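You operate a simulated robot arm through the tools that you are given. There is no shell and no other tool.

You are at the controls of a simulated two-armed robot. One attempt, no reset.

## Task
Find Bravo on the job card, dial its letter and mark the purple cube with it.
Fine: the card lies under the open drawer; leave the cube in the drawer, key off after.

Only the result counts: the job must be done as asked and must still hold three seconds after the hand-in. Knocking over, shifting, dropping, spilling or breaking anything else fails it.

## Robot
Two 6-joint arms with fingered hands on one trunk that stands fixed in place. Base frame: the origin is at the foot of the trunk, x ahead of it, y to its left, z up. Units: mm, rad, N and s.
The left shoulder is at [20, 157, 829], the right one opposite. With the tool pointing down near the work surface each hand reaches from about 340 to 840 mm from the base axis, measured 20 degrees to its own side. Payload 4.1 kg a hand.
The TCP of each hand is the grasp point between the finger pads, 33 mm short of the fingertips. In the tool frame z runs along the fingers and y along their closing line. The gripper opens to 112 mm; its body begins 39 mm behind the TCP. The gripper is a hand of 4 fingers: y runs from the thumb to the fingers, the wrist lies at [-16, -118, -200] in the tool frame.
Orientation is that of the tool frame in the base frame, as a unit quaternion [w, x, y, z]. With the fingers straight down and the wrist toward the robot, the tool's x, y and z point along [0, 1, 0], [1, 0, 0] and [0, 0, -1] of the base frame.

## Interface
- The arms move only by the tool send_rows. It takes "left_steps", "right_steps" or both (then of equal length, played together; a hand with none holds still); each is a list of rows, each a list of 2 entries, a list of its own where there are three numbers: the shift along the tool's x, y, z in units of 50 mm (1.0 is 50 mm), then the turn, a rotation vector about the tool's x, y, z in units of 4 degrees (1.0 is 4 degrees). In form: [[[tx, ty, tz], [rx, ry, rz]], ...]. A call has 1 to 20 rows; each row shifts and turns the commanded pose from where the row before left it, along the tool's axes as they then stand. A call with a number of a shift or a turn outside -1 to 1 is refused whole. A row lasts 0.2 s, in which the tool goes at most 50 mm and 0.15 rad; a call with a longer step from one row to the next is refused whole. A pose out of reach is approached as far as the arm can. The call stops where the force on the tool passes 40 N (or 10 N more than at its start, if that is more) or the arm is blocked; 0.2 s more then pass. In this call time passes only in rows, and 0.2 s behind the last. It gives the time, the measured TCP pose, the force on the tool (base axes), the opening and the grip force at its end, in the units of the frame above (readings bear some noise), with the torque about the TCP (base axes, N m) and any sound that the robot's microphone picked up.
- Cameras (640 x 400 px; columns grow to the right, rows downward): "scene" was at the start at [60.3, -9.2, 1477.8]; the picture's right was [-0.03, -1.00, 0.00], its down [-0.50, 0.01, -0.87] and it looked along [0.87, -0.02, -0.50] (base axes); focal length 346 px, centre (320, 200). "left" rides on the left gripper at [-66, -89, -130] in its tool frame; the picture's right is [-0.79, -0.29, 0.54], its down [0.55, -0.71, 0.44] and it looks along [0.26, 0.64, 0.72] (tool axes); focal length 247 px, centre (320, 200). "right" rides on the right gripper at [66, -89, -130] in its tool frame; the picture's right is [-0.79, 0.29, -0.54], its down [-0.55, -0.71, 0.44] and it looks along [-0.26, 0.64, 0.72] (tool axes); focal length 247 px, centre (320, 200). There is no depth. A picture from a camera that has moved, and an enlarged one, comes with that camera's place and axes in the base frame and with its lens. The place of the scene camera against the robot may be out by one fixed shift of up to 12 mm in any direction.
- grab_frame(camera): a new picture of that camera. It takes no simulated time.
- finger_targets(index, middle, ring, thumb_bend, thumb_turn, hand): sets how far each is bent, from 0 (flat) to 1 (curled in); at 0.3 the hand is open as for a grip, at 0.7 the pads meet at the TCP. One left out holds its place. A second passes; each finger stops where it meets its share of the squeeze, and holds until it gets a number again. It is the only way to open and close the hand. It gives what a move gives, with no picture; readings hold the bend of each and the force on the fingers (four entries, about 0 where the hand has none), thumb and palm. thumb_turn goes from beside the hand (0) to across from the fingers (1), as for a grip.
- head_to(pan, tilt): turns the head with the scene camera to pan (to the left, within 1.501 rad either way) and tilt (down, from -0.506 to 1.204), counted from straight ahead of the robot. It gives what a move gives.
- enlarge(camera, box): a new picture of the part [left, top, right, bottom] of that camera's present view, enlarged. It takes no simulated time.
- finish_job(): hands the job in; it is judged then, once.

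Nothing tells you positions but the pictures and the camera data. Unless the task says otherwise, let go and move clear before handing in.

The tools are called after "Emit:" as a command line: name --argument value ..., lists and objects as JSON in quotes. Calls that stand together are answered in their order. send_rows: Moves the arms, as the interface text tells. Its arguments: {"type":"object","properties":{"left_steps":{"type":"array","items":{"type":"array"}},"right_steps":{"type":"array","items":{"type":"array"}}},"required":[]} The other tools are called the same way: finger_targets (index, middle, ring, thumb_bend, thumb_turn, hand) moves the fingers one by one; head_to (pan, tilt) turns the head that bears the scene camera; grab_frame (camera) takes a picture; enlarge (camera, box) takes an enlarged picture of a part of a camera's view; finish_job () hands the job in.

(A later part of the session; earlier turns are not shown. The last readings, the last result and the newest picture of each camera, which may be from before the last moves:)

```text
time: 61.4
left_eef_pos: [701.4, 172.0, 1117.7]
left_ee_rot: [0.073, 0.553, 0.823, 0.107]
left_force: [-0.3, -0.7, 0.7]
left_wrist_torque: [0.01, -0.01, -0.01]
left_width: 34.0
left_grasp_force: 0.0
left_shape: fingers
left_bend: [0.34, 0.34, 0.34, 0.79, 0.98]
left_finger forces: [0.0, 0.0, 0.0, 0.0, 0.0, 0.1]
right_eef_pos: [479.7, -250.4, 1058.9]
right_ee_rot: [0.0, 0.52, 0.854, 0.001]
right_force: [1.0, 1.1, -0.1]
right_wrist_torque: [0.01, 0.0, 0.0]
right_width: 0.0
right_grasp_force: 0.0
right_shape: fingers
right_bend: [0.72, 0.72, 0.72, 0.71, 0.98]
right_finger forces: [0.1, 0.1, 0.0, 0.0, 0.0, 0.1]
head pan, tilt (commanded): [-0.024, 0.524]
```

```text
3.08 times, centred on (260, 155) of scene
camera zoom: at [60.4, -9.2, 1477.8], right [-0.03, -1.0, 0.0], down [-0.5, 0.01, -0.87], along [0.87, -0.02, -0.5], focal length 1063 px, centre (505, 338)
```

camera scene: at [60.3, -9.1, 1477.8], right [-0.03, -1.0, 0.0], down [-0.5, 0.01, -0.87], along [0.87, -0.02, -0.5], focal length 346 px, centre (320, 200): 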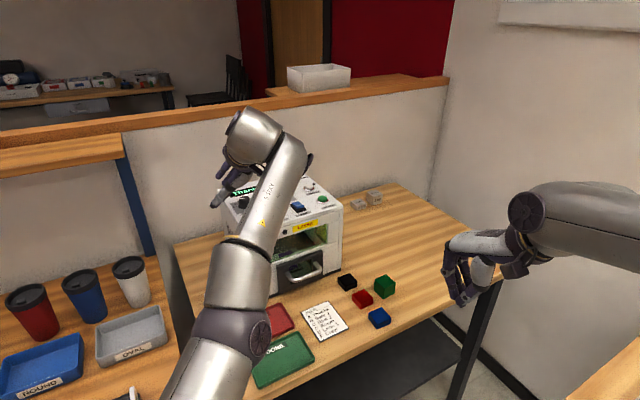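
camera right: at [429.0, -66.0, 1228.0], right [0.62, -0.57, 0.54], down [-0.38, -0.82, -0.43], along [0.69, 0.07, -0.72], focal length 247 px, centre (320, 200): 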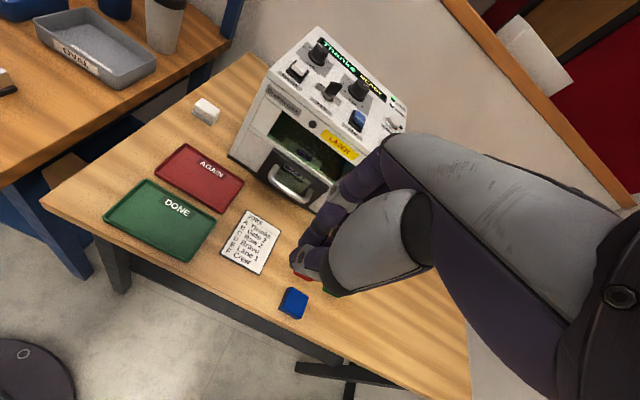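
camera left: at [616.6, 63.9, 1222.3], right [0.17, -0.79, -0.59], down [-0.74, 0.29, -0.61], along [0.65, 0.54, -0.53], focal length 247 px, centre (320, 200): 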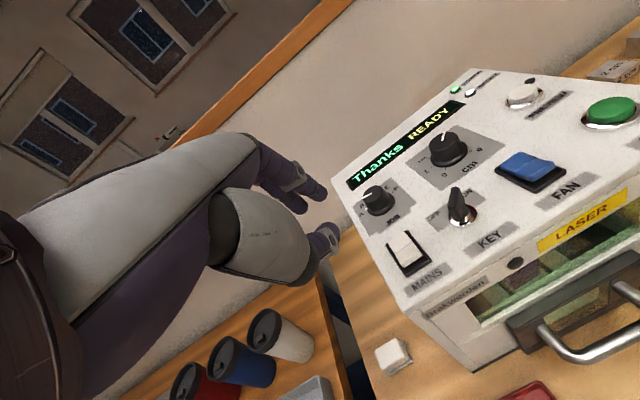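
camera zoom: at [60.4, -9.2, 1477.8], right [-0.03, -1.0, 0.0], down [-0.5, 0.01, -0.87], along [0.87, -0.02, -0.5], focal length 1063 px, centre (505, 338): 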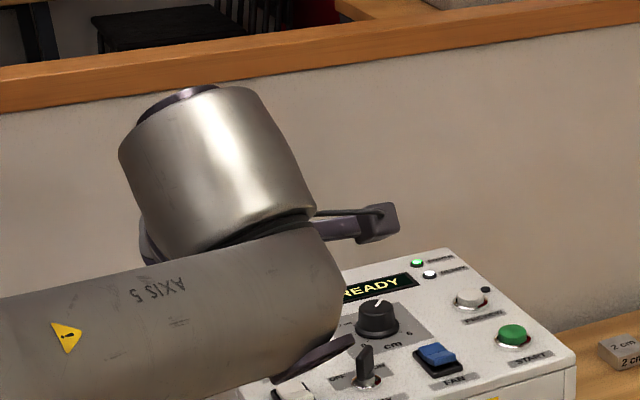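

A smaller tilt of about 10° gives the fingers enough depth on the knob. I'll adjust tilt and yaw, widen the thumb a little, and move in above the JOB knob.

Emit:
finger_targets --hand "left" --thumb_bend 0.74

Emit:
send_rows --left_steps '[[[0, 0, 0], [0.62, 0, 0]], [[0, 0, 0], [0.62, 0, 0]], [[0, 0, 0], [0, -0.152, 0.862]], [[0, 0, 0], [0, -0.152, 0.862]], [[-0.205, 0.439, 0.373], [0, 0, 0]], [[-0.205, 0.439, 0.373], [0, 0, 0]], [[-0.205, 0.439, 0.373], [0, 0, 0]]]'

Emit:
enlarge --camera "left" --box '[240, 140, 440, 290]'

Emit:
grab_frame --camera "left"

```text
time: 62.4
left_eef_pos: [702.2, 170.8, 1118.7]
left_ee_rot: [0.073, 0.553, 0.823, 0.108]
left_force: [-0.2, -0.3, -0.1]
left_wrist_torque: [0.0, 0.01, 0.05]
left_width: 43.3
left_grasp_force: 0.2
left_shape: fingers
left_bend: [0.34, 0.34, 0.34, 0.74, 0.98]
left_finger forces: [0.0, 0.0, 0.0, 0.0, 0.1, 0.1]
right_eef_pos: [479.9, -250.3, 1058.2]
right_ee_rot: [0.0, 0.52, 0.854, 0.0]
right_force: [0.3, 0.1, -0.1]
right_wrist_torque: [-0.03, 0.02, 0.01]
right_width: 0.1
right_grasp_force: 0.0
right_shape: fingers
right_bend: [0.72, 0.72, 0.72, 0.71, 0.98]
right_finger forces: [0.0, 0.0, 0.1, 0.0, 0.1, 0.0]
head pan, tilt (commanded): [-0.024, 0.524]
```

```text
time: 64.0
left_eef_pos: [775.2, 161.0, 1070.4]
left_ee_rot: [0.053, 0.605, 0.792, 0.069]
left_force: [-0.3, -0.1, 0.2]
left_wrist_torque: [-0.01, 0.01, 0.03]
left_width: 43.5
left_grasp_force: 0.1
left_shape: fingers
left_bend: [0.34, 0.34, 0.34, 0.74, 0.98]
left_finger forces: [0.1, 0.0, 0.1, 0.1, 0.0, 0.0]
left hand out of reach, approached as far as the arm can: row 7
right_eef_pos: [480.0, -250.5, 1059.5]
right_ee_rot: [0.001, 0.52, 0.854, 0.0]
right_force: [-0.7, 0.1, -0.9]
right_wrist_torque: [0.02, 0.02, -0.03]
right_width: 0.0
right_grasp_force: 0.1
right_shape: fingers
right_bend: [0.72, 0.72, 0.72, 0.71, 0.97]
right_finger forces: [0.1, 0.1, 0.0, 0.0, 0.0, 0.0]
head pan, tilt (commanded): [-0.024, 0.524]
```

```text
2.67 times, centred on (340, 215) of left
camera zoom: at [687.3, 66.8, 1184.6], right [0.03, -0.81, -0.58], down [-0.75, 0.37, -0.55], along [0.66, 0.45, -0.6], focal length 659 px, centre (267, 160)
```

zoom: 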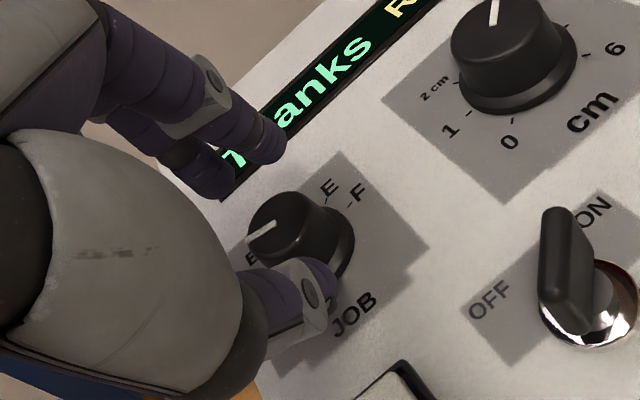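

```text
taken
camera left: at [687.3, 66.8, 1184.6], right [0.03, -0.81, -0.58], down [-0.75, 0.37, -0.55], along [0.66, 0.45, -0.6], focal length 247 px, centre (320, 200)
```

left: 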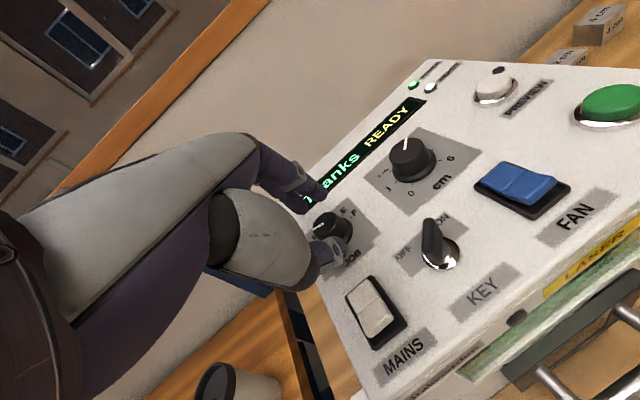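

The fingers straddle the knob. I'll lower the last 12 mm gently with a slight forward shift.

Emit:
send_rows --left_steps '[[[-0.012, 0.04, 0.12], [0, 0, 0]], [[-0.012, 0.04, 0.12], [0, 0, 0]]]'

Emit:
enlarge --camera "left" --box '[270, 160, 410, 290]'

```text
time: 64.6
left_eef_pos: [783.0, 161.1, 1059.2]
left_ee_rot: [0.053, 0.604, 0.792, 0.069]
left_force: [1.4, -1.0, -0.1]
left_wrist_torque: [0.01, -0.02, 0.03]
left_width: 43.4
left_grasp_force: 0.1
left_shape: fingers
left_bend: [0.34, 0.34, 0.34, 0.74, 0.98]
left_finger forces: [0.0, 0.0, 0.1, 0.0, 0.0, 0.0]
right_eef_pos: [479.7, -250.5, 1058.5]
right_ee_rot: [0.0, 0.52, 0.854, -0.001]
right_force: [-0.4, 0.3, 0.9]
right_wrist_torque: [-0.03, 0.0, 0.01]
right_width: 0.0
right_grasp_force: 0.0
right_shape: fingers
right_bend: [0.72, 0.72, 0.72, 0.71, 0.97]
right_finger forces: [0.1, 0.1, 0.0, 0.1, 0.0, 0.0]
head pan, tilt (commanded): [-0.024, 0.524]
```

```text
3.08 times, centred on (340, 225) of left
camera zoom: at [693.9, 66.8, 1173.4], right [0.03, -0.81, -0.58], down [-0.75, 0.37, -0.55], along [0.66, 0.45, -0.6], focal length 760 px, centre (258, 123)
```

zoom: 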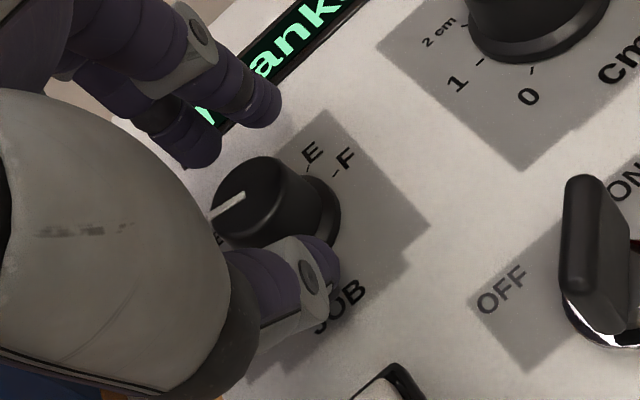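

There's no contact yet and the geometry looks good. I'll lower 2.5 mm more and close thumb and fingers onto the knob.

Emit:
send_rows --left_steps '[[[0, 0.008, 0.05], [0, 0, 0]]]'

Emit:
finger_targets --hand "left" --index 0.5 --middle 0.5 --ring 0.34 --thumb_bend 0.9

Emit:
enlarge --camera "left" --box '[270, 160, 410, 290]'

```text
time: 65.0
left_eef_pos: [782.3, 158.7, 1056.8]
left_ee_rot: [0.053, 0.604, 0.792, 0.07]
left_force: [-0.9, -0.1, -0.5]
left_wrist_torque: [-0.04, -0.03, 0.02]
left_width: 43.7
left_grasp_force: 0.2
left_shape: fingers
left_bend: [0.34, 0.34, 0.34, 0.74, 0.98]
left_finger forces: [0.0, 0.0, 0.1, 0.0, 0.0, 0.1]
right_eef_pos: [480.7, -251.4, 1058.2]
right_ee_rot: [0.0, 0.519, 0.855, 0.0]
right_force: [0.7, -0.9, -0.7]
right_wrist_torque: [0.02, 0.02, 0.0]
right_width: 0.2
right_grasp_force: 0.0
right_shape: fingers
right_bend: [0.72, 0.72, 0.72, 0.71, 0.98]
right_finger forces: [0.0, 0.0, 0.0, 0.0, 0.1, 0.0]
head pan, tilt (commanded): [-0.024, 0.524]
```

```text
time: 66.0
left_eef_pos: [783.3, 160.1, 1057.4]
left_ee_rot: [0.052, 0.604, 0.792, 0.069]
left_force: [9.9, 1.4, 2.5]
left_wrist_torque: [0.08, -0.28, -0.03]
left_width: 16.4
left_grasp_force: 4.9
left_shape: fingers
left_bend: [0.44, 0.46, 0.34, 0.89, 0.97]
left_finger forces: [5.7, 4.6, 0.1, 0.0, 0.0, 0.1]
right_eef_pos: [479.2, -250.6, 1059.2]
right_ee_rot: [0.0, 0.52, 0.854, 0.0]
right_force: [0.1, 0.3, 0.1]
right_wrist_torque: [-0.03, 0.03, -0.01]
right_width: 0.0
right_grasp_force: 0.0
right_shape: fingers
right_bend: [0.72, 0.72, 0.72, 0.71, 0.98]
right_finger forces: [0.0, 0.1, 0.0, 0.0, 0.1, 0.1]
head pan, tilt (commanded): [-0.024, 0.524]
```

```text
3.08 times, centred on (340, 225) of left
camera zoom: at [694.7, 67.3, 1171.2], right [0.03, -0.81, -0.58], down [-0.75, 0.37, -0.55], along [0.66, 0.45, -0.6], focal length 760 px, centre (258, 123)
```

zoom: 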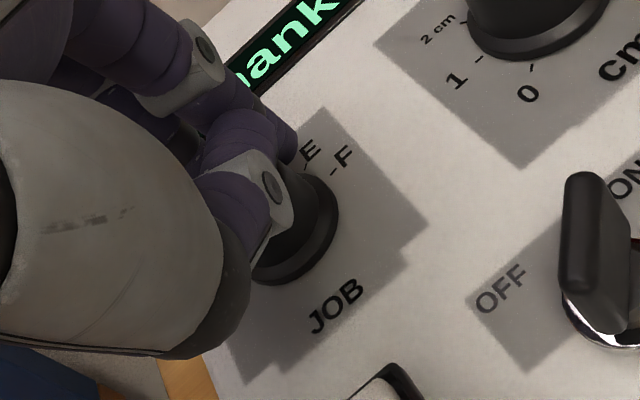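

The thumb curled up and over the knob's top, so it needs to be less bent at contact. I'll reopen, raise slightly, and use a more balanced pinch (thumb about 0.66, fingers about 0.5) with the tilt back at 15°.

Emit:
finger_targets --hand "left" --index 0.34 --middle 0.34 --ring 0.34 --thumb_bend 0.7

Emit:
send_rows --left_steps '[[[0, 0.035, -0.2], [0, 0, 0]], [[0, 0, -0.1], [0, 0, 0]]]'

Emit:
finger_targets --hand "left" --index 0.42 --middle 0.42 --ring 0.34 --thumb_bend 0.6

Emit:
enlarge --camera "left" --box '[250, 140, 450, 320]'

```text
time: 67.0
left_eef_pos: [782.3, 160.5, 1057.2]
left_ee_rot: [0.053, 0.605, 0.792, 0.069]
left_force: [0.1, 0.1, 0.2]
left_wrist_torque: [-0.01, 0.02, -0.01]
left_width: 52.1
left_grasp_force: 0.1
left_shape: fingers
left_bend: [0.34, 0.34, 0.34, 0.7, 0.98]
left_finger forces: [0.1, 0.1, 0.0, 0.0, 0.0, 0.0]
right_eef_pos: [479.5, -250.1, 1057.9]
right_ee_rot: [0.0, 0.519, 0.854, 0.0]
right_force: [-0.2, -0.3, -0.2]
right_wrist_torque: [0.0, -0.02, 0.0]
right_width: 0.0
right_grasp_force: 0.3
right_shape: fingers
right_bend: [0.72, 0.72, 0.72, 0.71, 0.98]
right_finger forces: [0.0, 0.1, 0.1, 0.0, 0.1, 0.1]
head pan, tilt (commanded): [-0.024, 0.524]
```

```text
time: 67.6
left_eef_pos: [778.1, 159.5, 1069.3]
left_ee_rot: [0.053, 0.605, 0.792, 0.069]
left_force: [-0.3, 0.1, 0.2]
left_wrist_torque: [0.03, 0.0, 0.01]
left_width: 52.2
left_grasp_force: 0.0
left_shape: fingers
left_bend: [0.34, 0.34, 0.34, 0.7, 0.98]
left_finger forces: [0.1, 0.0, 0.0, 0.0, 0.0, 0.0]
left hand out of reach, approached as far as the arm can: row 2
right_eef_pos: [480.0, -248.7, 1057.8]
right_ee_rot: [0.0, 0.519, 0.855, 0.0]
right_force: [-0.4, 0.2, 0.5]
right_wrist_torque: [-0.01, 0.01, 0.0]
right_width: 0.0
right_grasp_force: 0.0
right_shape: fingers
right_bend: [0.72, 0.72, 0.72, 0.71, 0.98]
right_finger forces: [0.0, 0.1, 0.1, 0.1, 0.0, 0.0]
head pan, tilt (commanded): [-0.024, 0.524]
```

```text
time: 68.6
left_eef_pos: [777.6, 159.2, 1069.0]
left_ee_rot: [0.053, 0.605, 0.791, 0.07]
left_force: [0.0, -0.3, 0.8]
left_wrist_torque: [0.0, 0.02, 0.0]
left_width: 54.5
left_grasp_force: 0.5
left_shape: fingers
left_bend: [0.42, 0.42, 0.34, 0.6, 0.98]
left_finger forces: [0.0, 0.0, 0.0, 0.1, 0.2, 0.1]
right_eef_pos: [480.4, -250.0, 1059.0]
right_ee_rot: [0.001, 0.519, 0.855, 0.0]
right_force: [-0.6, 0.0, -1.3]
right_wrist_torque: [0.02, 0.01, -0.02]
right_width: 0.0
right_grasp_force: 0.2
right_shape: fingers
right_bend: [0.72, 0.72, 0.72, 0.71, 0.98]
right_finger forces: [0.0, 0.0, 0.0, 0.0, 0.0, 0.0]
head pan, tilt (commanded): [-0.024, 0.524]
```

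```text
2.22 times, centred on (350, 230) of left
camera zoom: at [689.6, 66.3, 1183.5], right [0.03, -0.81, -0.58], down [-0.75, 0.37, -0.55], along [0.66, 0.45, -0.6], focal length 549 px, centre (253, 133)
```

zoom: 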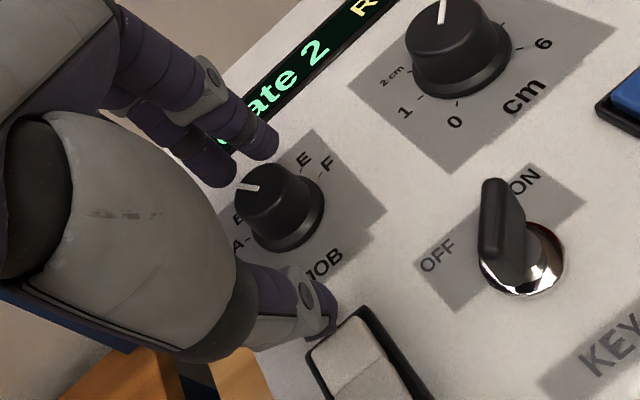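

Good news: the display now shows "…ate 2" (B), so light finger contact on the far side turns the knob easily. I'll use that: thumb clear, index and middle drawn against the knob's far side, then rotate the hand clockwise about the knob's axis.

Emit:
finger_targets --hand "left" --index 0.34 --middle 0.34 --ring 0.3 --thumb_bend 0.72

Emit:
enlarge --camera "left" --box '[250, 100, 490, 320]'

Emit:
send_rows --left_steps '[[[0, 0.05, 0.12], [0, 0, 0]], [[0, 0.05, 0.12], [0, 0, 0]]]'

```text
time: 69.6
left_eef_pos: [778.6, 160.5, 1069.5]
left_ee_rot: [0.053, 0.604, 0.792, 0.07]
left_force: [-0.7, -0.1, 0.3]
left_wrist_torque: [0.01, -0.04, 0.0]
left_width: 48.2
left_grasp_force: 0.1
left_shape: fingers
left_bend: [0.34, 0.34, 0.3, 0.72, 0.98]
left_finger forces: [0.0, 0.0, 0.0, 0.0, 0.1, 0.0]
right_eef_pos: [478.7, -250.9, 1058.2]
right_ee_rot: [0.0, 0.519, 0.855, 0.0]
right_force: [0.3, -0.7, -0.3]
right_wrist_torque: [0.0, 0.01, 0.0]
right_width: 0.0
right_grasp_force: 0.1
right_shape: fingers
right_bend: [0.72, 0.72, 0.72, 0.71, 0.98]
right_finger forces: [0.0, 0.0, 0.0, 0.0, 0.1, 0.1]
head pan, tilt (commanded): [-0.024, 0.524]
```

```text
1.82 times, centred on (370, 210) of left
camera zoom: at [689.6, 66.3, 1183.5], right [0.03, -0.81, -0.58], down [-0.75, 0.37, -0.55], along [0.66, 0.45, -0.6], focal length 449 px, centre (229, 182)
```

zoom: 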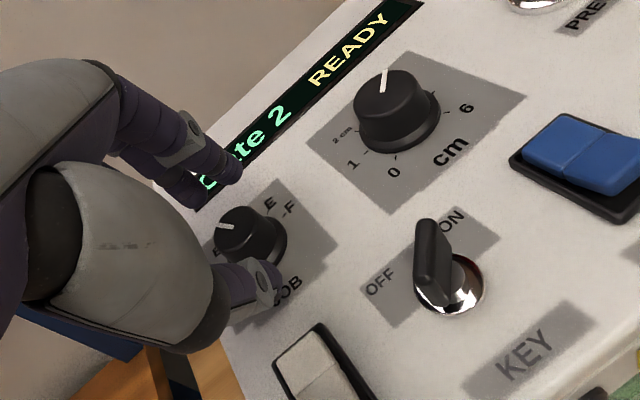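

```text
time: 70.2
left_eef_pos: [782.0, 160.7, 1058.9]
left_ee_rot: [0.054, 0.605, 0.791, 0.068]
left_force: [0.3, -0.2, 0.7]
left_wrist_torque: [0.0, 0.01, 0.02]
left_width: 48.1
left_grasp_force: 0.1
left_shape: fingers
left_bend: [0.34, 0.34, 0.3, 0.72, 0.98]
left_finger forces: [0.0, 0.0, 0.0, 0.0, 0.0, 0.0]
right_eef_pos: [479.9, -250.8, 1058.3]
right_ee_rot: [0.0, 0.519, 0.855, 0.001]
right_force: [-0.7, 0.5, 0.0]
right_wrist_torque: [0.02, -0.01, -0.03]
right_width: 0.0
right_grasp_force: 0.0
right_shape: fingers
right_bend: [0.72, 0.72, 0.72, 0.71, 0.97]
right_finger forces: [0.0, 0.0, 0.1, 0.1, 0.1, 0.1]
head pan, tilt (commanded): [-0.024, 0.524]
```

The display reads "Gate 2 READY", confirming B. Now I'll lower 2 mm, draw the fingers onto the far side of the knob, and turn clockwise.

Emit:
send_rows --left_steps '[[[0, 0.008, 0.04], [0, 0, 0]]]'

Emit:
finger_targets --hand "left" --index 0.5 --middle 0.5

Emit:
enlarge --camera "left" --box '[250, 100, 490, 320]'

```text
time: 70.6
left_eef_pos: [783.4, 161.4, 1055.4]
left_ee_rot: [0.053, 0.605, 0.791, 0.069]
left_force: [-0.4, -0.3, 0.1]
left_wrist_torque: [0.01, 0.06, -0.03]
left_width: 48.3
left_grasp_force: 0.0
left_shape: fingers
left_bend: [0.34, 0.34, 0.3, 0.72, 0.98]
left_finger forces: [0.0, 0.1, 0.1, 0.1, 0.1, 0.1]
right_eef_pos: [480.1, -250.4, 1058.1]
right_ee_rot: [0.0, 0.519, 0.855, 0.0]
right_force: [0.4, -0.4, -0.2]
right_wrist_torque: [-0.04, 0.01, -0.06]
right_width: 0.0
right_grasp_force: 0.1
right_shape: fingers
right_bend: [0.72, 0.72, 0.72, 0.71, 0.97]
right_finger forces: [0.1, 0.0, 0.1, 0.0, 0.0, 0.0]
head pan, tilt (commanded): [-0.024, 0.524]
```

```text
time: 71.6
left_eef_pos: [784.8, 161.2, 1057.7]
left_ee_rot: [0.055, 0.604, 0.792, 0.069]
left_force: [8.1, 2.1, 1.3]
left_wrist_torque: [0.08, -0.27, 0.04]
left_width: 34.3
left_grasp_force: 3.9
left_shape: fingers
left_bend: [0.45, 0.47, 0.3, 0.72, 0.98]
left_finger forces: [5.2, 4.1, 0.0, 0.0, 0.0, 0.1]
right_eef_pos: [478.4, -249.7, 1058.4]
right_ee_rot: [0.0, 0.52, 0.854, 0.0]
right_force: [-0.2, 0.4, -0.7]
right_wrist_torque: [0.02, -0.02, -0.02]
right_width: 0.0
right_grasp_force: 0.1
right_shape: fingers
right_bend: [0.72, 0.72, 0.72, 0.71, 0.97]
right_finger forces: [0.1, 0.0, 0.1, 0.1, 0.0, 0.0]
head pan, tilt (commanded): [-0.024, 0.524]
```

```text
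1.82 times, centred on (370, 210) of left
camera zoom: at [695.5, 68.2, 1171.0], right [0.03, -0.81, -0.58], down [-0.75, 0.37, -0.55], along [0.66, 0.45, -0.6], focal length 449 px, centre (229, 182)
```

zoom: 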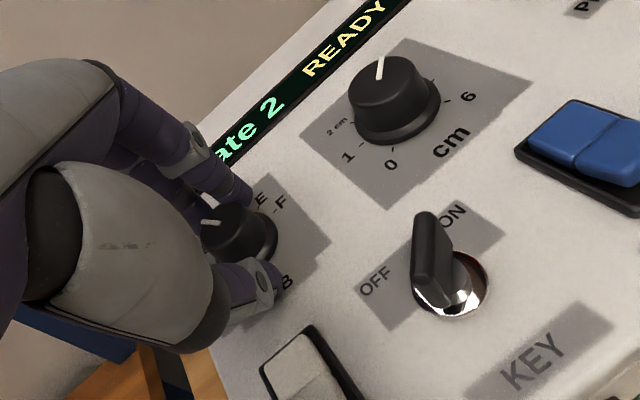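

The fingers hold the knob's far side with about 9 N. I'll now turn the hand clockwise about the knob's axis, about 32°.

Emit:
send_rows --left_steps '[[[0.047, 0.005, 0.001], [0, -0.173, 0.985]], [[0.047, 0.005, 0.001], [0, -0.173, 0.985]], [[0.047, 0.005, 0.001], [0, -0.173, 0.985]], [[0.047, 0.005, 0.001], [0, -0.173, 0.985]], [[0.047, 0.005, 0.001], [0, -0.173, 0.985]], [[0.047, 0.005, 0.001], [0, -0.173, 0.985]], [[0.047, 0.005, 0.001], [0, -0.173, 0.985]], [[0.047, 0.005, 0.001], [0, -0.173, 0.985]]]'

Emit:
grab_frame --camera "left"

Emit:
enlarge --camera "scene" --box '[210, 150, 350, 260]'

```text
time: 73.4
left_eef_pos: [772.5, 176.6, 1053.7]
left_ee_rot: [0.075, 0.8, 0.593, 0.055]
left_force: [19.7, -8.1, 12.6]
left_wrist_torque: [-0.28, -0.92, -0.13]
left_width: 38.4
left_grasp_force: 12.9
left_shape: fingers
left_bend: [0.4, 0.4, 0.3, 0.73, 0.98]
left_finger forces: [8.8, 13.0, 0.0, 0.1, 2.7, 0.0]
left hand out of reach, approached as far as the arm can: row 6, 7, 8
right_eef_pos: [480.2, -250.3, 1059.1]
right_ee_rot: [0.001, 0.519, 0.855, 0.0]
right_force: [-0.1, -1.1, 0.6]
right_wrist_torque: [-0.01, -0.01, -0.02]
right_width: 0.0
right_grasp_force: 0.1
right_shape: fingers
right_bend: [0.72, 0.72, 0.72, 0.71, 0.98]
right_finger forces: [0.0, 0.1, 0.0, 0.0, 0.1, 0.0]
head pan, tilt (commanded): [-0.024, 0.524]
```

```text
taken
camera left: at [646.7, 144.8, 1166.3], right [-0.4, -0.7, -0.58], down [-0.43, 0.71, -0.56], along [0.81, 0.03, -0.59], focal length 247 px, centre (320, 200)
```

left: 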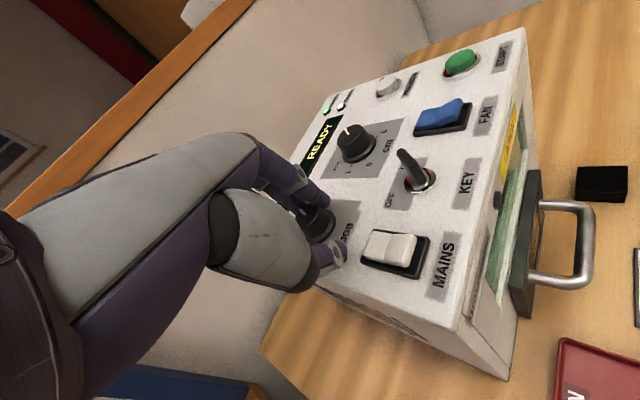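

```text
3.64 times, centred on (280, 205) of scene
camera zoom: at [60.6, -9.6, 1477.8], right [-0.03, -1.0, 0.0], down [-0.5, 0.01, -0.87], along [0.87, -0.02, -0.5], focal length 1256 px, centre (466, 182)
```

zoom: 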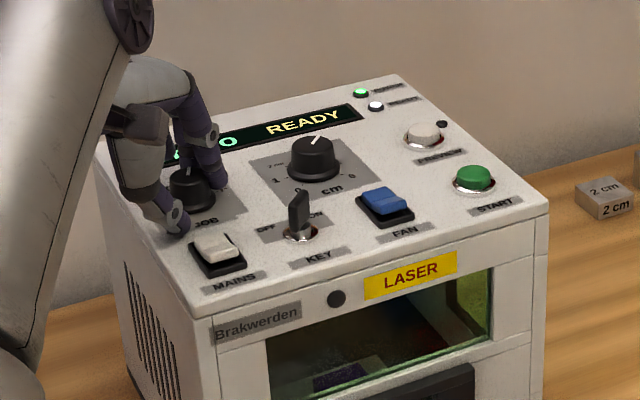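

The display now ends in "…o READY", which should be Bravo. I'll release the knob and check.

Emit:
finger_targets --hand "left" --index 0.3 --middle 0.3 --ring 0.3

Emit:
enlarge --camera "scene" --box '[210, 150, 350, 260]'

Emit:
enlarge --camera "left" --box '[250, 80, 450, 280]'

```text
time: 74.4
left_eef_pos: [769.8, 178.0, 1050.8]
left_ee_rot: [0.071, 0.799, 0.595, 0.052]
left_force: [-3.9, 2.0, 13.7]
left_wrist_torque: [-0.11, 0.13, -0.04]
left_width: 48.8
left_grasp_force: 7.2
left_shape: fingers
left_bend: [0.3, 0.3, 0.3, 0.74, 0.97]
left_finger forces: [0.0, 0.1, 0.0, 0.1, 13.7, 0.0]
right_eef_pos: [479.1, -249.8, 1059.0]
right_ee_rot: [0.001, 0.52, 0.854, 0.0]
right_force: [-0.7, 0.8, 0.8]
right_wrist_torque: [-0.01, 0.02, 0.01]
right_width: 0.0
right_grasp_force: 0.0
right_shape: fingers
right_bend: [0.72, 0.72, 0.72, 0.71, 0.97]
right_finger forces: [0.0, 0.0, 0.0, 0.0, 0.0, 0.0]
head pan, tilt (commanded): [-0.024, 0.524]
```

```text
3.64 times, centred on (280, 205) of scene
camera zoom: at [59.7, -9.2, 1477.8], right [-0.03, -1.0, 0.0], down [-0.5, 0.01, -0.87], along [0.87, -0.02, -0.5], focal length 1256 px, centre (466, 182)
```

zoom: 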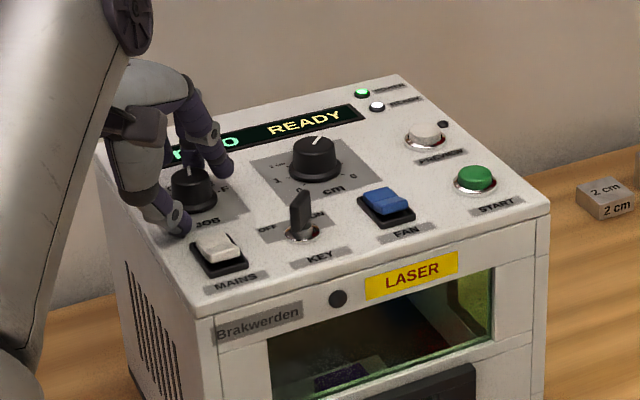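

```text
2.00 times, centred on (350, 180) of left
camera zoom: at [645.9, 146.5, 1165.4], right [-0.41, -0.7, -0.58], down [-0.44, 0.71, -0.55], along [0.8, 0.03, -0.6], focal length 494 px, centre (260, 240)
```

zoom: 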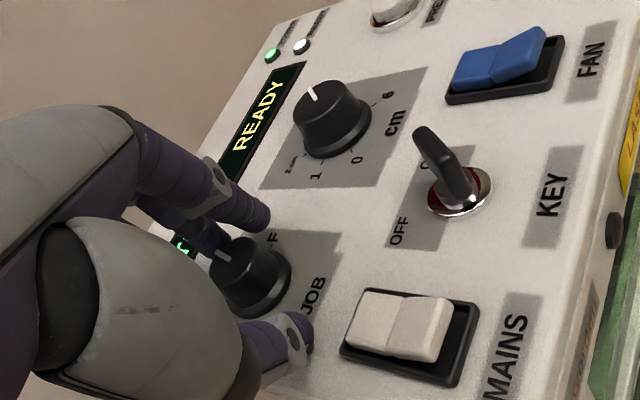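

The thumb is resting on the panel, so I'll open the fingers wider first, then lift straight off.

Emit:
finger_targets --hand "left" --index 0.15 --middle 0.15 --ring 0.15 --thumb_bend 0.76

Emit:
send_rows --left_steps '[[[0, 0.03, -0.16], [0, 0, 0]], [[0, 0.03, -0.2], [0, 0, 0]], [[0, 0, -0.4], [0, 0, 0]], [[0, -0.4, -0.6], [0, 0, 0]], [[0, -0.8, -0.3], [0, 0, 0]]]'

Emit:
enlarge --camera "scene" --box '[210, 150, 350, 260]'

Emit:
grab_frame --camera "left"

```text
time: 75.4
left_eef_pos: [770.5, 178.7, 1050.2]
left_ee_rot: [0.07, 0.799, 0.595, 0.052]
left_force: [-0.1, 1.1, 0.2]
left_wrist_torque: [0.01, 0.0, 0.02]
left_width: 69.5
left_grasp_force: 0.0
left_shape: fingers
left_bend: [0.15, 0.15, 0.15, 0.76, 0.98]
left_finger forces: [0.0, 0.0, 0.1, 0.0, 0.0, 0.1]
right_eef_pos: [481.1, -250.5, 1058.6]
right_ee_rot: [0.0, 0.52, 0.854, 0.0]
right_force: [-0.2, -0.4, 0.3]
right_wrist_torque: [0.04, -0.03, -0.04]
right_width: 0.1
right_grasp_force: 0.0
right_shape: fingers
right_bend: [0.72, 0.72, 0.72, 0.71, 0.97]
right_finger forces: [0.0, 0.0, 0.1, 0.0, 0.0, 0.1]
head pan, tilt (commanded): [-0.024, 0.524]
```

```text
time: 76.6
left_eef_pos: [725.1, 198.2, 1136.7]
left_ee_rot: [0.069, 0.8, 0.594, 0.051]
left_force: [0.4, 0.0, -0.3]
left_wrist_torque: [-0.02, 0.01, 0.0]
left_width: 69.7
left_grasp_force: 0.0
left_shape: fingers
left_bend: [0.15, 0.15, 0.15, 0.76, 0.98]
left_finger forces: [0.0, 0.0, 0.1, 0.0, 0.0, 0.0]
left hand out of reach, approached as far as the arm can: row 2, 3, 4, 5
right_eef_pos: [479.8, -251.2, 1059.0]
right_ee_rot: [0.0, 0.519, 0.855, 0.0]
right_force: [0.1, 0.0, 0.4]
right_wrist_torque: [0.03, 0.03, 0.02]
right_width: 0.0
right_grasp_force: 0.1
right_shape: fingers
right_bend: [0.72, 0.72, 0.72, 0.71, 0.98]
right_finger forces: [0.0, 0.0, 0.0, 0.0, 0.1, 0.0]
head pan, tilt (commanded): [-0.024, 0.524]
```

```text
3.64 times, centred on (280, 205) of scene
camera zoom: at [60.7, -9.3, 1477.8], right [-0.03, -1.0, 0.0], down [-0.5, 0.01, -0.87], along [0.87, -0.02, -0.5], focal length 1256 px, centre (466, 182)
```

zoom: 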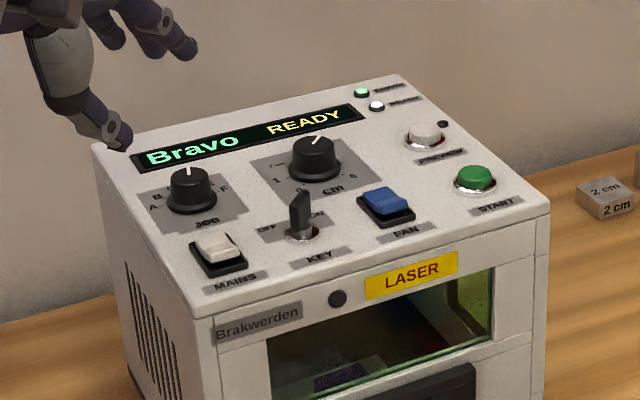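

```text
taken
camera left: at [601.1, 166.1, 1251.2], right [-0.41, -0.7, -0.58], down [-0.44, 0.71, -0.55], along [0.8, 0.03, -0.6], focal length 247 px, centre (320, 200)
```

left: 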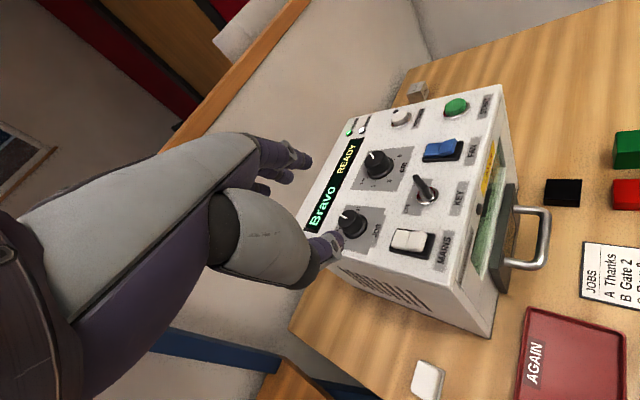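

"Bravo READY" is confirmed. Next is the cm dial; I'll check it closely again, along with the MAINS and FAN rocker positions.

Emit:
enlarge --camera "left" --box '[345, 130, 415, 200]'

Emit:
enlarge --camera "left" --box '[380, 125, 480, 265]'

Emit:
enlarge --camera "scene" --box '[260, 175, 345, 235]'

```text
5.71 times, centred on (380, 165) of left
camera zoom: at [601.1, 166.1, 1251.2], right [-0.41, -0.7, -0.58], down [-0.44, 0.71, -0.55], along [0.8, 0.03, -0.6], focal length 1411 px, centre (-23, 400)
```

zoom: 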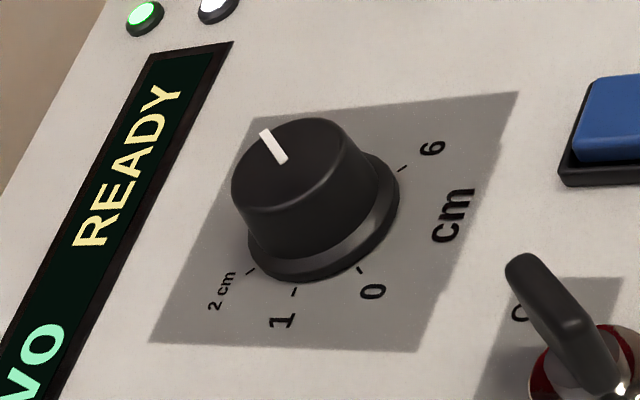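

```text
2.86 times, centred on (430, 195) of left
camera zoom: at [601.1, 166.1, 1251.2], right [-0.41, -0.7, -0.58], down [-0.44, 0.71, -0.55], along [0.8, 0.03, -0.6], focal length 706 px, centre (6, 214)
```

zoom: 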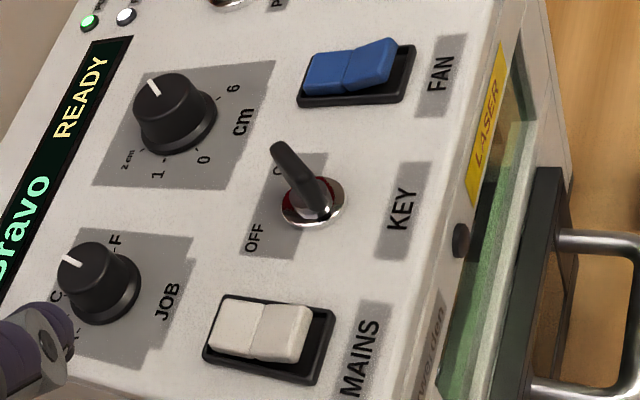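

```text
6.67 times, centred on (302, 205) of scene
camera zoom: at [60.7, -9.3, 1477.8], right [-0.03, -1.0, 0.0], down [-0.5, 0.01, -0.87], along [0.87, -0.02, -0.5], focal length 2303 px, centre (437, 167)
```

zoom: 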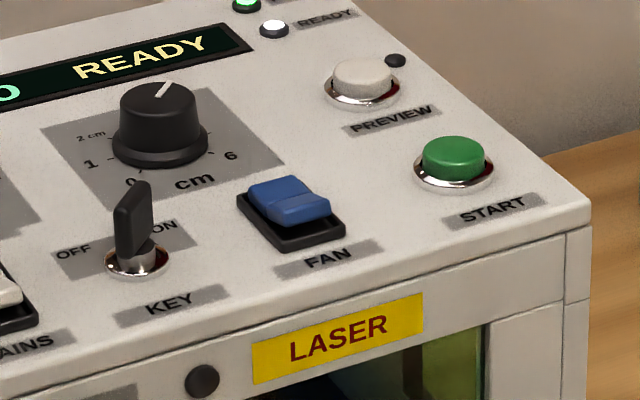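

I want to compare the two rockers' tilts, so I'll zoom on each.

Emit:
enlarge --camera "left" --box '[445, 220, 505, 270]'

Emit:
enlarge --camera "left" --box '[380, 215, 445, 265]'

Emit:
enlarge --camera "left" --box '[415, 130, 480, 180]'

Emit:
enlarge --camera "scene" --box '[255, 205, 285, 230]'

Emit:
enlarge --camera "scene" --box '[290, 195, 320, 220]'

```text
8.00 times, centred on (475, 245) of left
camera zoom: at [601.1, 166.1, 1251.2], right [-0.41, -0.7, -0.58], down [-0.44, 0.71, -0.55], along [0.8, 0.03, -0.6], focal length 1976 px, centre (-920, -160)
```

zoom: 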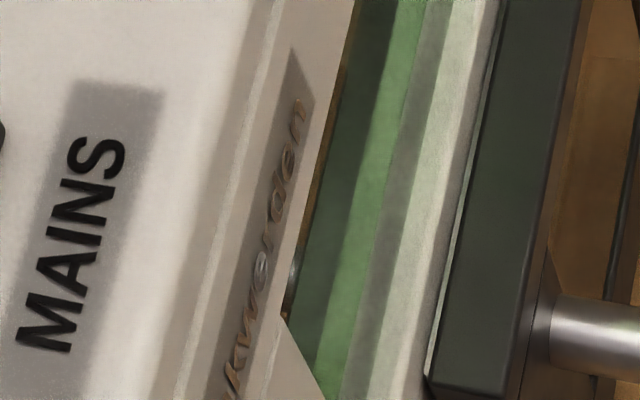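

```text
8.00 times, centred on (412, 240) of left
camera zoom: at [601.1, 166.1, 1251.2], right [-0.41, -0.7, -0.58], down [-0.44, 0.71, -0.55], along [0.8, 0.03, -0.6], focal length 1976 px, centre (-420, -120)
```

zoom: 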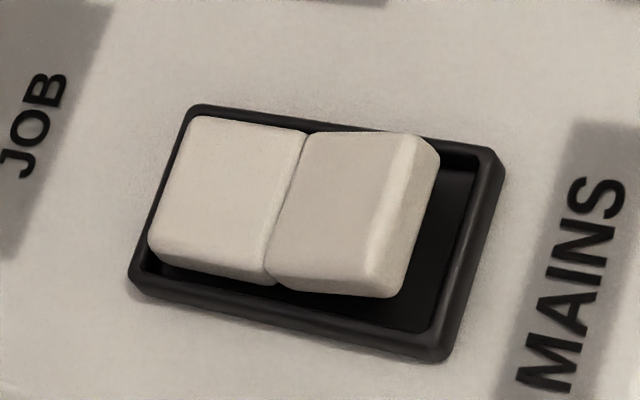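

```text
8.00 times, centred on (448, 155) of left
camera zoom: at [601.1, 166.1, 1251.2], right [-0.41, -0.7, -0.58], down [-0.44, 0.71, -0.55], along [0.8, 0.03, -0.6], focal length 1976 px, centre (-700, 560)
```

zoom: 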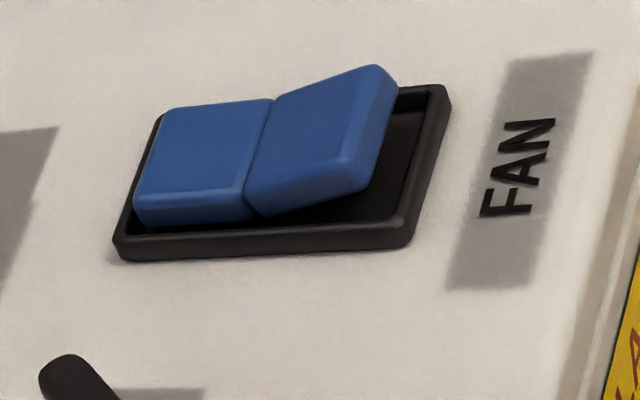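

```text
16.00 times, centred on (270, 218) of scene
camera zoom: at [60.7, -9.3, 1477.8], right [-0.03, -1.0, 0.0], down [-0.5, 0.01, -0.87], along [0.87, -0.02, -0.5], focal length 5527 px, centre (1120, -80)
```

zoom: 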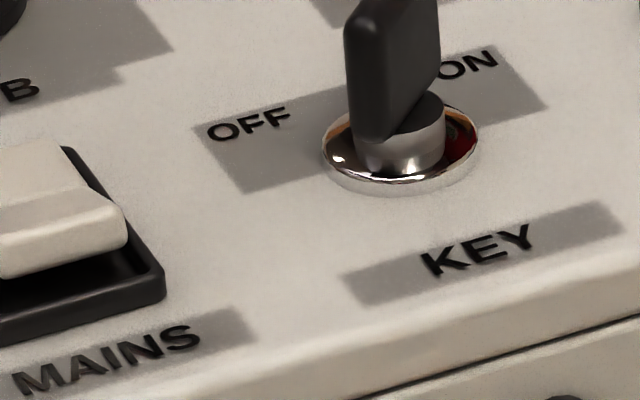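

```text
16.00 times, centred on (305, 208) of scene
camera zoom: at [60.7, -9.3, 1477.8], right [-0.03, -1.0, 0.0], down [-0.5, 0.01, -0.87], along [0.87, -0.02, -0.5], focal length 5527 px, centre (560, 80)
```

zoom: 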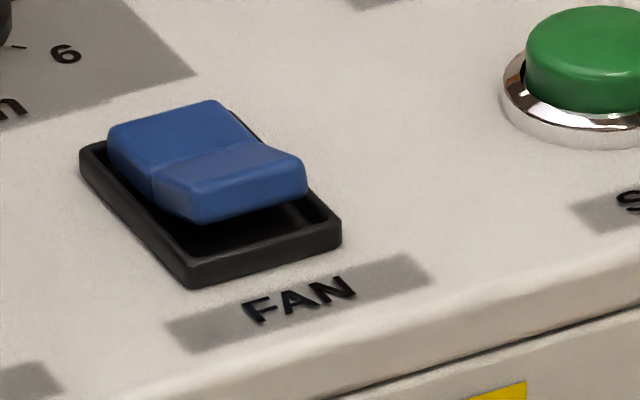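

Both rockers are tilted the same way (ON), the key is ON, and the pointer reads 4.0 on the cm dial. To bring it to 3.8 I need about 9° counterclockwise. I'll test a finger shape with the thumb fully curled so it stays clear of the cm knob.

Emit:
finger_targets --hand "left" --index 0.4 --middle 0.4 --ring 0.2 --thumb_bend 1.0

Emit:
grab_frame --camera "left"

Emit:
enlarge --camera "left" --box '[230, 120, 400, 290]'

Emit:
enlarge --camera "scene" --box '[170, 60, 310, 200]'

```text
time: 77.6
left_eef_pos: [724.7, 197.2, 1137.1]
left_ee_rot: [0.068, 0.8, 0.594, 0.051]
left_force: [-0.4, 0.4, 0.4]
left_wrist_torque: [0.0, -0.02, -0.01]
left_width: 26.2
left_grasp_force: 0.1
left_shape: fingers
left_bend: [0.35, 0.4, 0.2, 0.96, 0.97]
left_finger forces: [0.0, 0.1, 0.0, 0.0, 0.1, 0.0]
right_eef_pos: [480.0, -250.5, 1058.7]
right_ee_rot: [-0.001, 0.52, 0.854, 0.0]
right_force: [0.1, 0.3, -0.1]
right_wrist_torque: [-0.02, -0.02, 0.03]
right_width: 0.1
right_grasp_force: 0.0
right_shape: fingers
right_bend: [0.72, 0.72, 0.72, 0.71, 0.98]
right_finger forces: [0.2, 0.0, 0.0, 0.0, 0.0, 0.1]
head pan, tilt (commanded): [-0.024, 0.524]
```

```text
taken
camera left: at [600.9, 166.3, 1251.3], right [-0.41, -0.7, -0.58], down [-0.44, 0.71, -0.55], along [0.8, 0.03, -0.6], focal length 247 px, centre (320, 200)
```

left: 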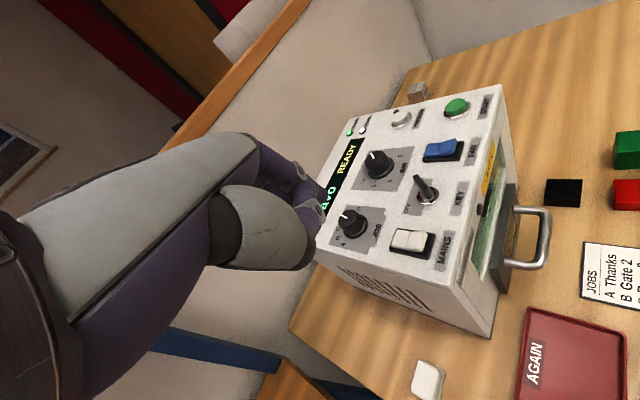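

```text
2.35 times, centred on (315, 205) of left
camera zoom: at [600.9, 166.3, 1251.3], right [-0.41, -0.7, -0.58], down [-0.44, 0.71, -0.55], along [0.8, 0.03, -0.6], focal length 581 px, centre (332, 188)
```

zoom: 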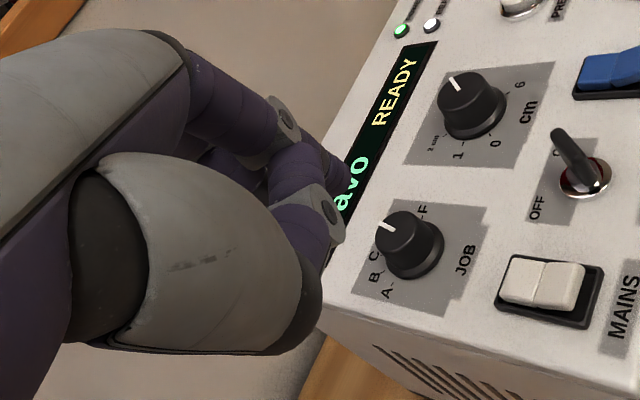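

```text
2.86 times, centred on (240, 130) of scene
camera zoom: at [60.3, -9.2, 1477.8], right [-0.03, -1.0, 0.0], down [-0.5, 0.01, -0.87], along [0.87, -0.02, -0.5], focal length 987 px, centre (549, 400)
```

zoom: 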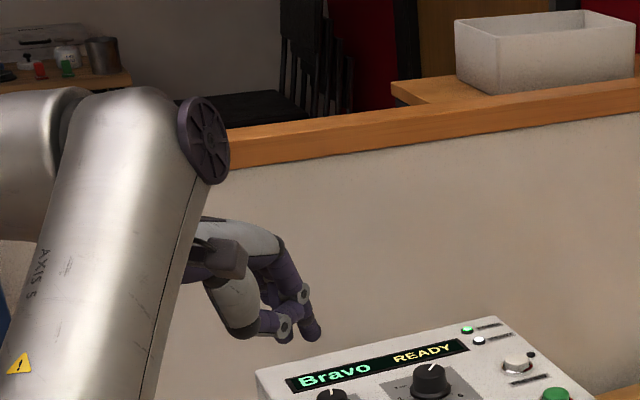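

The curled thumb still sits near fingertip height. I'll try swinging the thumb out beside the hand instead.

Emit:
finger_targets --hand "left" --index 0.3 --middle 0.3 --ring 0.3 --thumb_bend 0.5 --thumb_turn 0.0

Emit:
grab_frame --camera "left"

Emit:
enlarge --camera "scene" --box '[170, 60, 310, 200]'

```text
time: 78.6
left_eef_pos: [724.6, 198.3, 1136.3]
left_ee_rot: [0.068, 0.8, 0.594, 0.051]
left_force: [-0.4, 0.1, -0.3]
left_wrist_torque: [0.0, 0.01, -0.03]
left_width: 130.5
left_grasp_force: 0.0
left_shape: fingers
left_bend: [0.3, 0.3, 0.3, 0.5, 0.0]
left_finger forces: [0.0, 0.1, 0.0, 0.2, 0.0, 0.0]
right_eef_pos: [481.3, -249.9, 1057.8]
right_ee_rot: [-0.001, 0.518, 0.855, -0.001]
right_force: [0.1, 0.1, 0.7]
right_wrist_torque: [0.01, 0.02, 0.01]
right_width: 0.0
right_grasp_force: 0.0
right_shape: fingers
right_bend: [0.72, 0.72, 0.72, 0.71, 0.97]
right_finger forces: [0.1, 0.1, 0.0, 0.1, 0.1, 0.0]
head pan, tilt (commanded): [-0.024, 0.524]
```

```text
taken
camera left: at [600.9, 166.3, 1251.3], right [-0.41, -0.7, -0.58], down [-0.44, 0.71, -0.55], along [0.8, 0.03, -0.6], focal length 247 px, centre (320, 200)
```

left: 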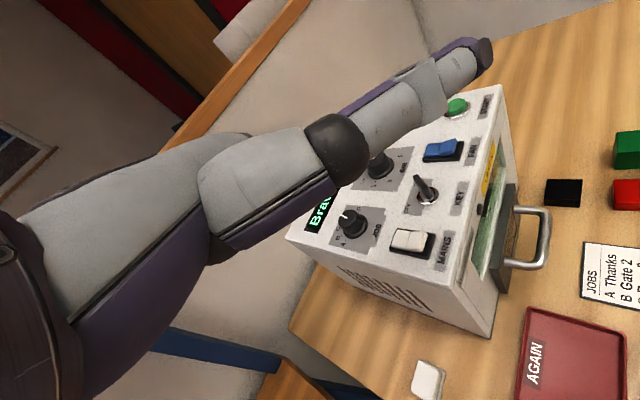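

```text
2.86 times, centred on (240, 130) of scene
camera zoom: at [60.3, -9.2, 1477.8], right [-0.03, -1.0, 0.0], down [-0.5, 0.01, -0.87], along [0.87, -0.02, -0.5], focal length 987 px, centre (549, 400)
```

zoom: 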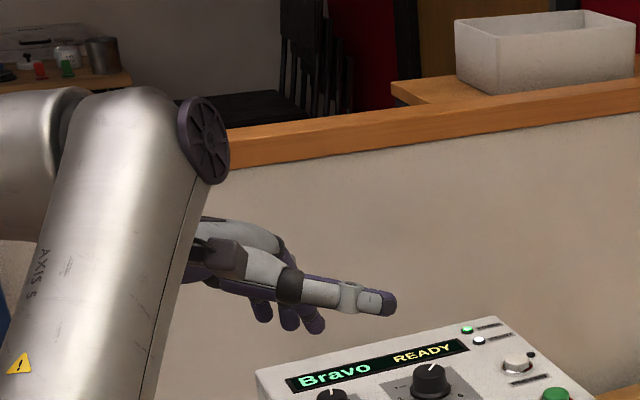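

With the thumb turned out it lies well above and out of the way. I'll now bring the left hand to the cm knob from the left-rear (yaw -30°, tilt 20°), keeping clear of the key.

Emit:
finger_targets --hand "left" --index 0.22 --middle 0.22 --ring 0.1 --thumb_bend 0.3

Emit:
send_rows --left_steps '[[[0, 0, 0], [-0.85, 0, 0]], [[0, 0, 0], [-0.85, 0, 0]], [[0, 0, 0], [-0.85, 0, 0]], [[0, 0, 0], [0, -0.284, 0.78]], [[0, 0, 0], [0, -0.284, 0.78]], [[0, 0, 0], [0, -0.284, 0.78]], [[0, 0, 0], [0, -0.284, 0.78]]]'

Emit:
grab_frame --camera "left"

Emit:
enlarge --camera "scene" --box '[170, 60, 340, 250]'

```text
time: 79.6
left_eef_pos: [724.1, 198.4, 1136.9]
left_ee_rot: [0.069, 0.799, 0.595, 0.052]
left_force: [0.7, 0.3, -0.7]
left_wrist_torque: [0.0, -0.02, -0.01]
left_width: 157.2
left_grasp_force: 0.0
left_shape: fingers
left_bend: [0.22, 0.22, 0.1, 0.3, 0.0]
left_finger forces: [0.0, 0.0, 0.1, 0.1, 0.0, 0.0]
right_eef_pos: [480.0, -249.9, 1058.5]
right_ee_rot: [0.0, 0.519, 0.855, 0.0]
right_force: [0.5, 0.8, 0.1]
right_wrist_torque: [0.02, 0.0, 0.02]
right_width: 0.4
right_grasp_force: 0.2
right_shape: fingers
right_bend: [0.72, 0.72, 0.72, 0.71, 0.97]
right_finger forces: [0.0, 0.0, 0.0, 0.0, 0.0, 0.1]
head pan, tilt (commanded): [-0.024, 0.524]
```

```text
time: 81.2
left_eef_pos: [738.8, 202.7, 1144.4]
left_ee_rot: [0.151, 0.853, 0.492, 0.088]
left_force: [-0.6, -0.3, 0.3]
left_wrist_torque: [0.04, 0.0, -0.01]
left_width: 157.5
left_grasp_force: 0.1
left_shape: fingers
left_bend: [0.22, 0.22, 0.1, 0.3, 0.0]
left_finger forces: [0.0, 0.0, 0.1, 0.0, 0.1, 0.0]
left hand out of reach, approached as far as the arm can: row 1, 2, 3, 5, 6, 7
right_eef_pos: [479.6, -250.5, 1059.3]
right_ee_rot: [0.0, 0.519, 0.855, 0.0]
right_force: [0.1, -0.9, 0.4]
right_wrist_torque: [0.0, 0.01, 0.0]
right_width: 0.1
right_grasp_force: 0.1
right_shape: fingers
right_bend: [0.72, 0.72, 0.72, 0.71, 0.98]
right_finger forces: [0.0, 0.0, 0.0, 0.0, 0.1, 0.1]
head pan, tilt (commanded): [-0.024, 0.524]
```

```text
taken
camera left: at [595.7, 208.9, 1237.1], right [-0.47, -0.64, -0.61], down [-0.17, 0.74, -0.65], along [0.87, -0.2, -0.45], focal length 247 px, centre (320, 200)
```

left: 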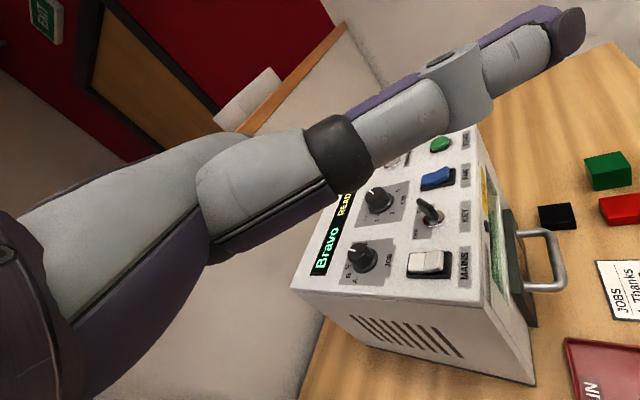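

```text
2.11 times, centred on (255, 155) of scene
camera zoom: at [60.3, -9.3, 1477.8], right [-0.03, -1.0, 0.0], down [-0.5, 0.01, -0.87], along [0.87, -0.02, -0.5], focal length 727 px, centre (457, 295)
```

zoom: 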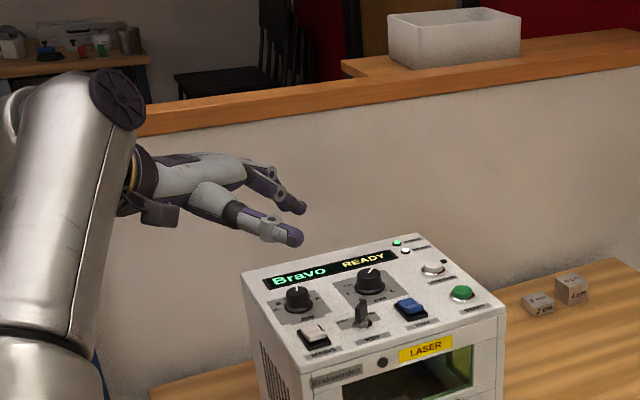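

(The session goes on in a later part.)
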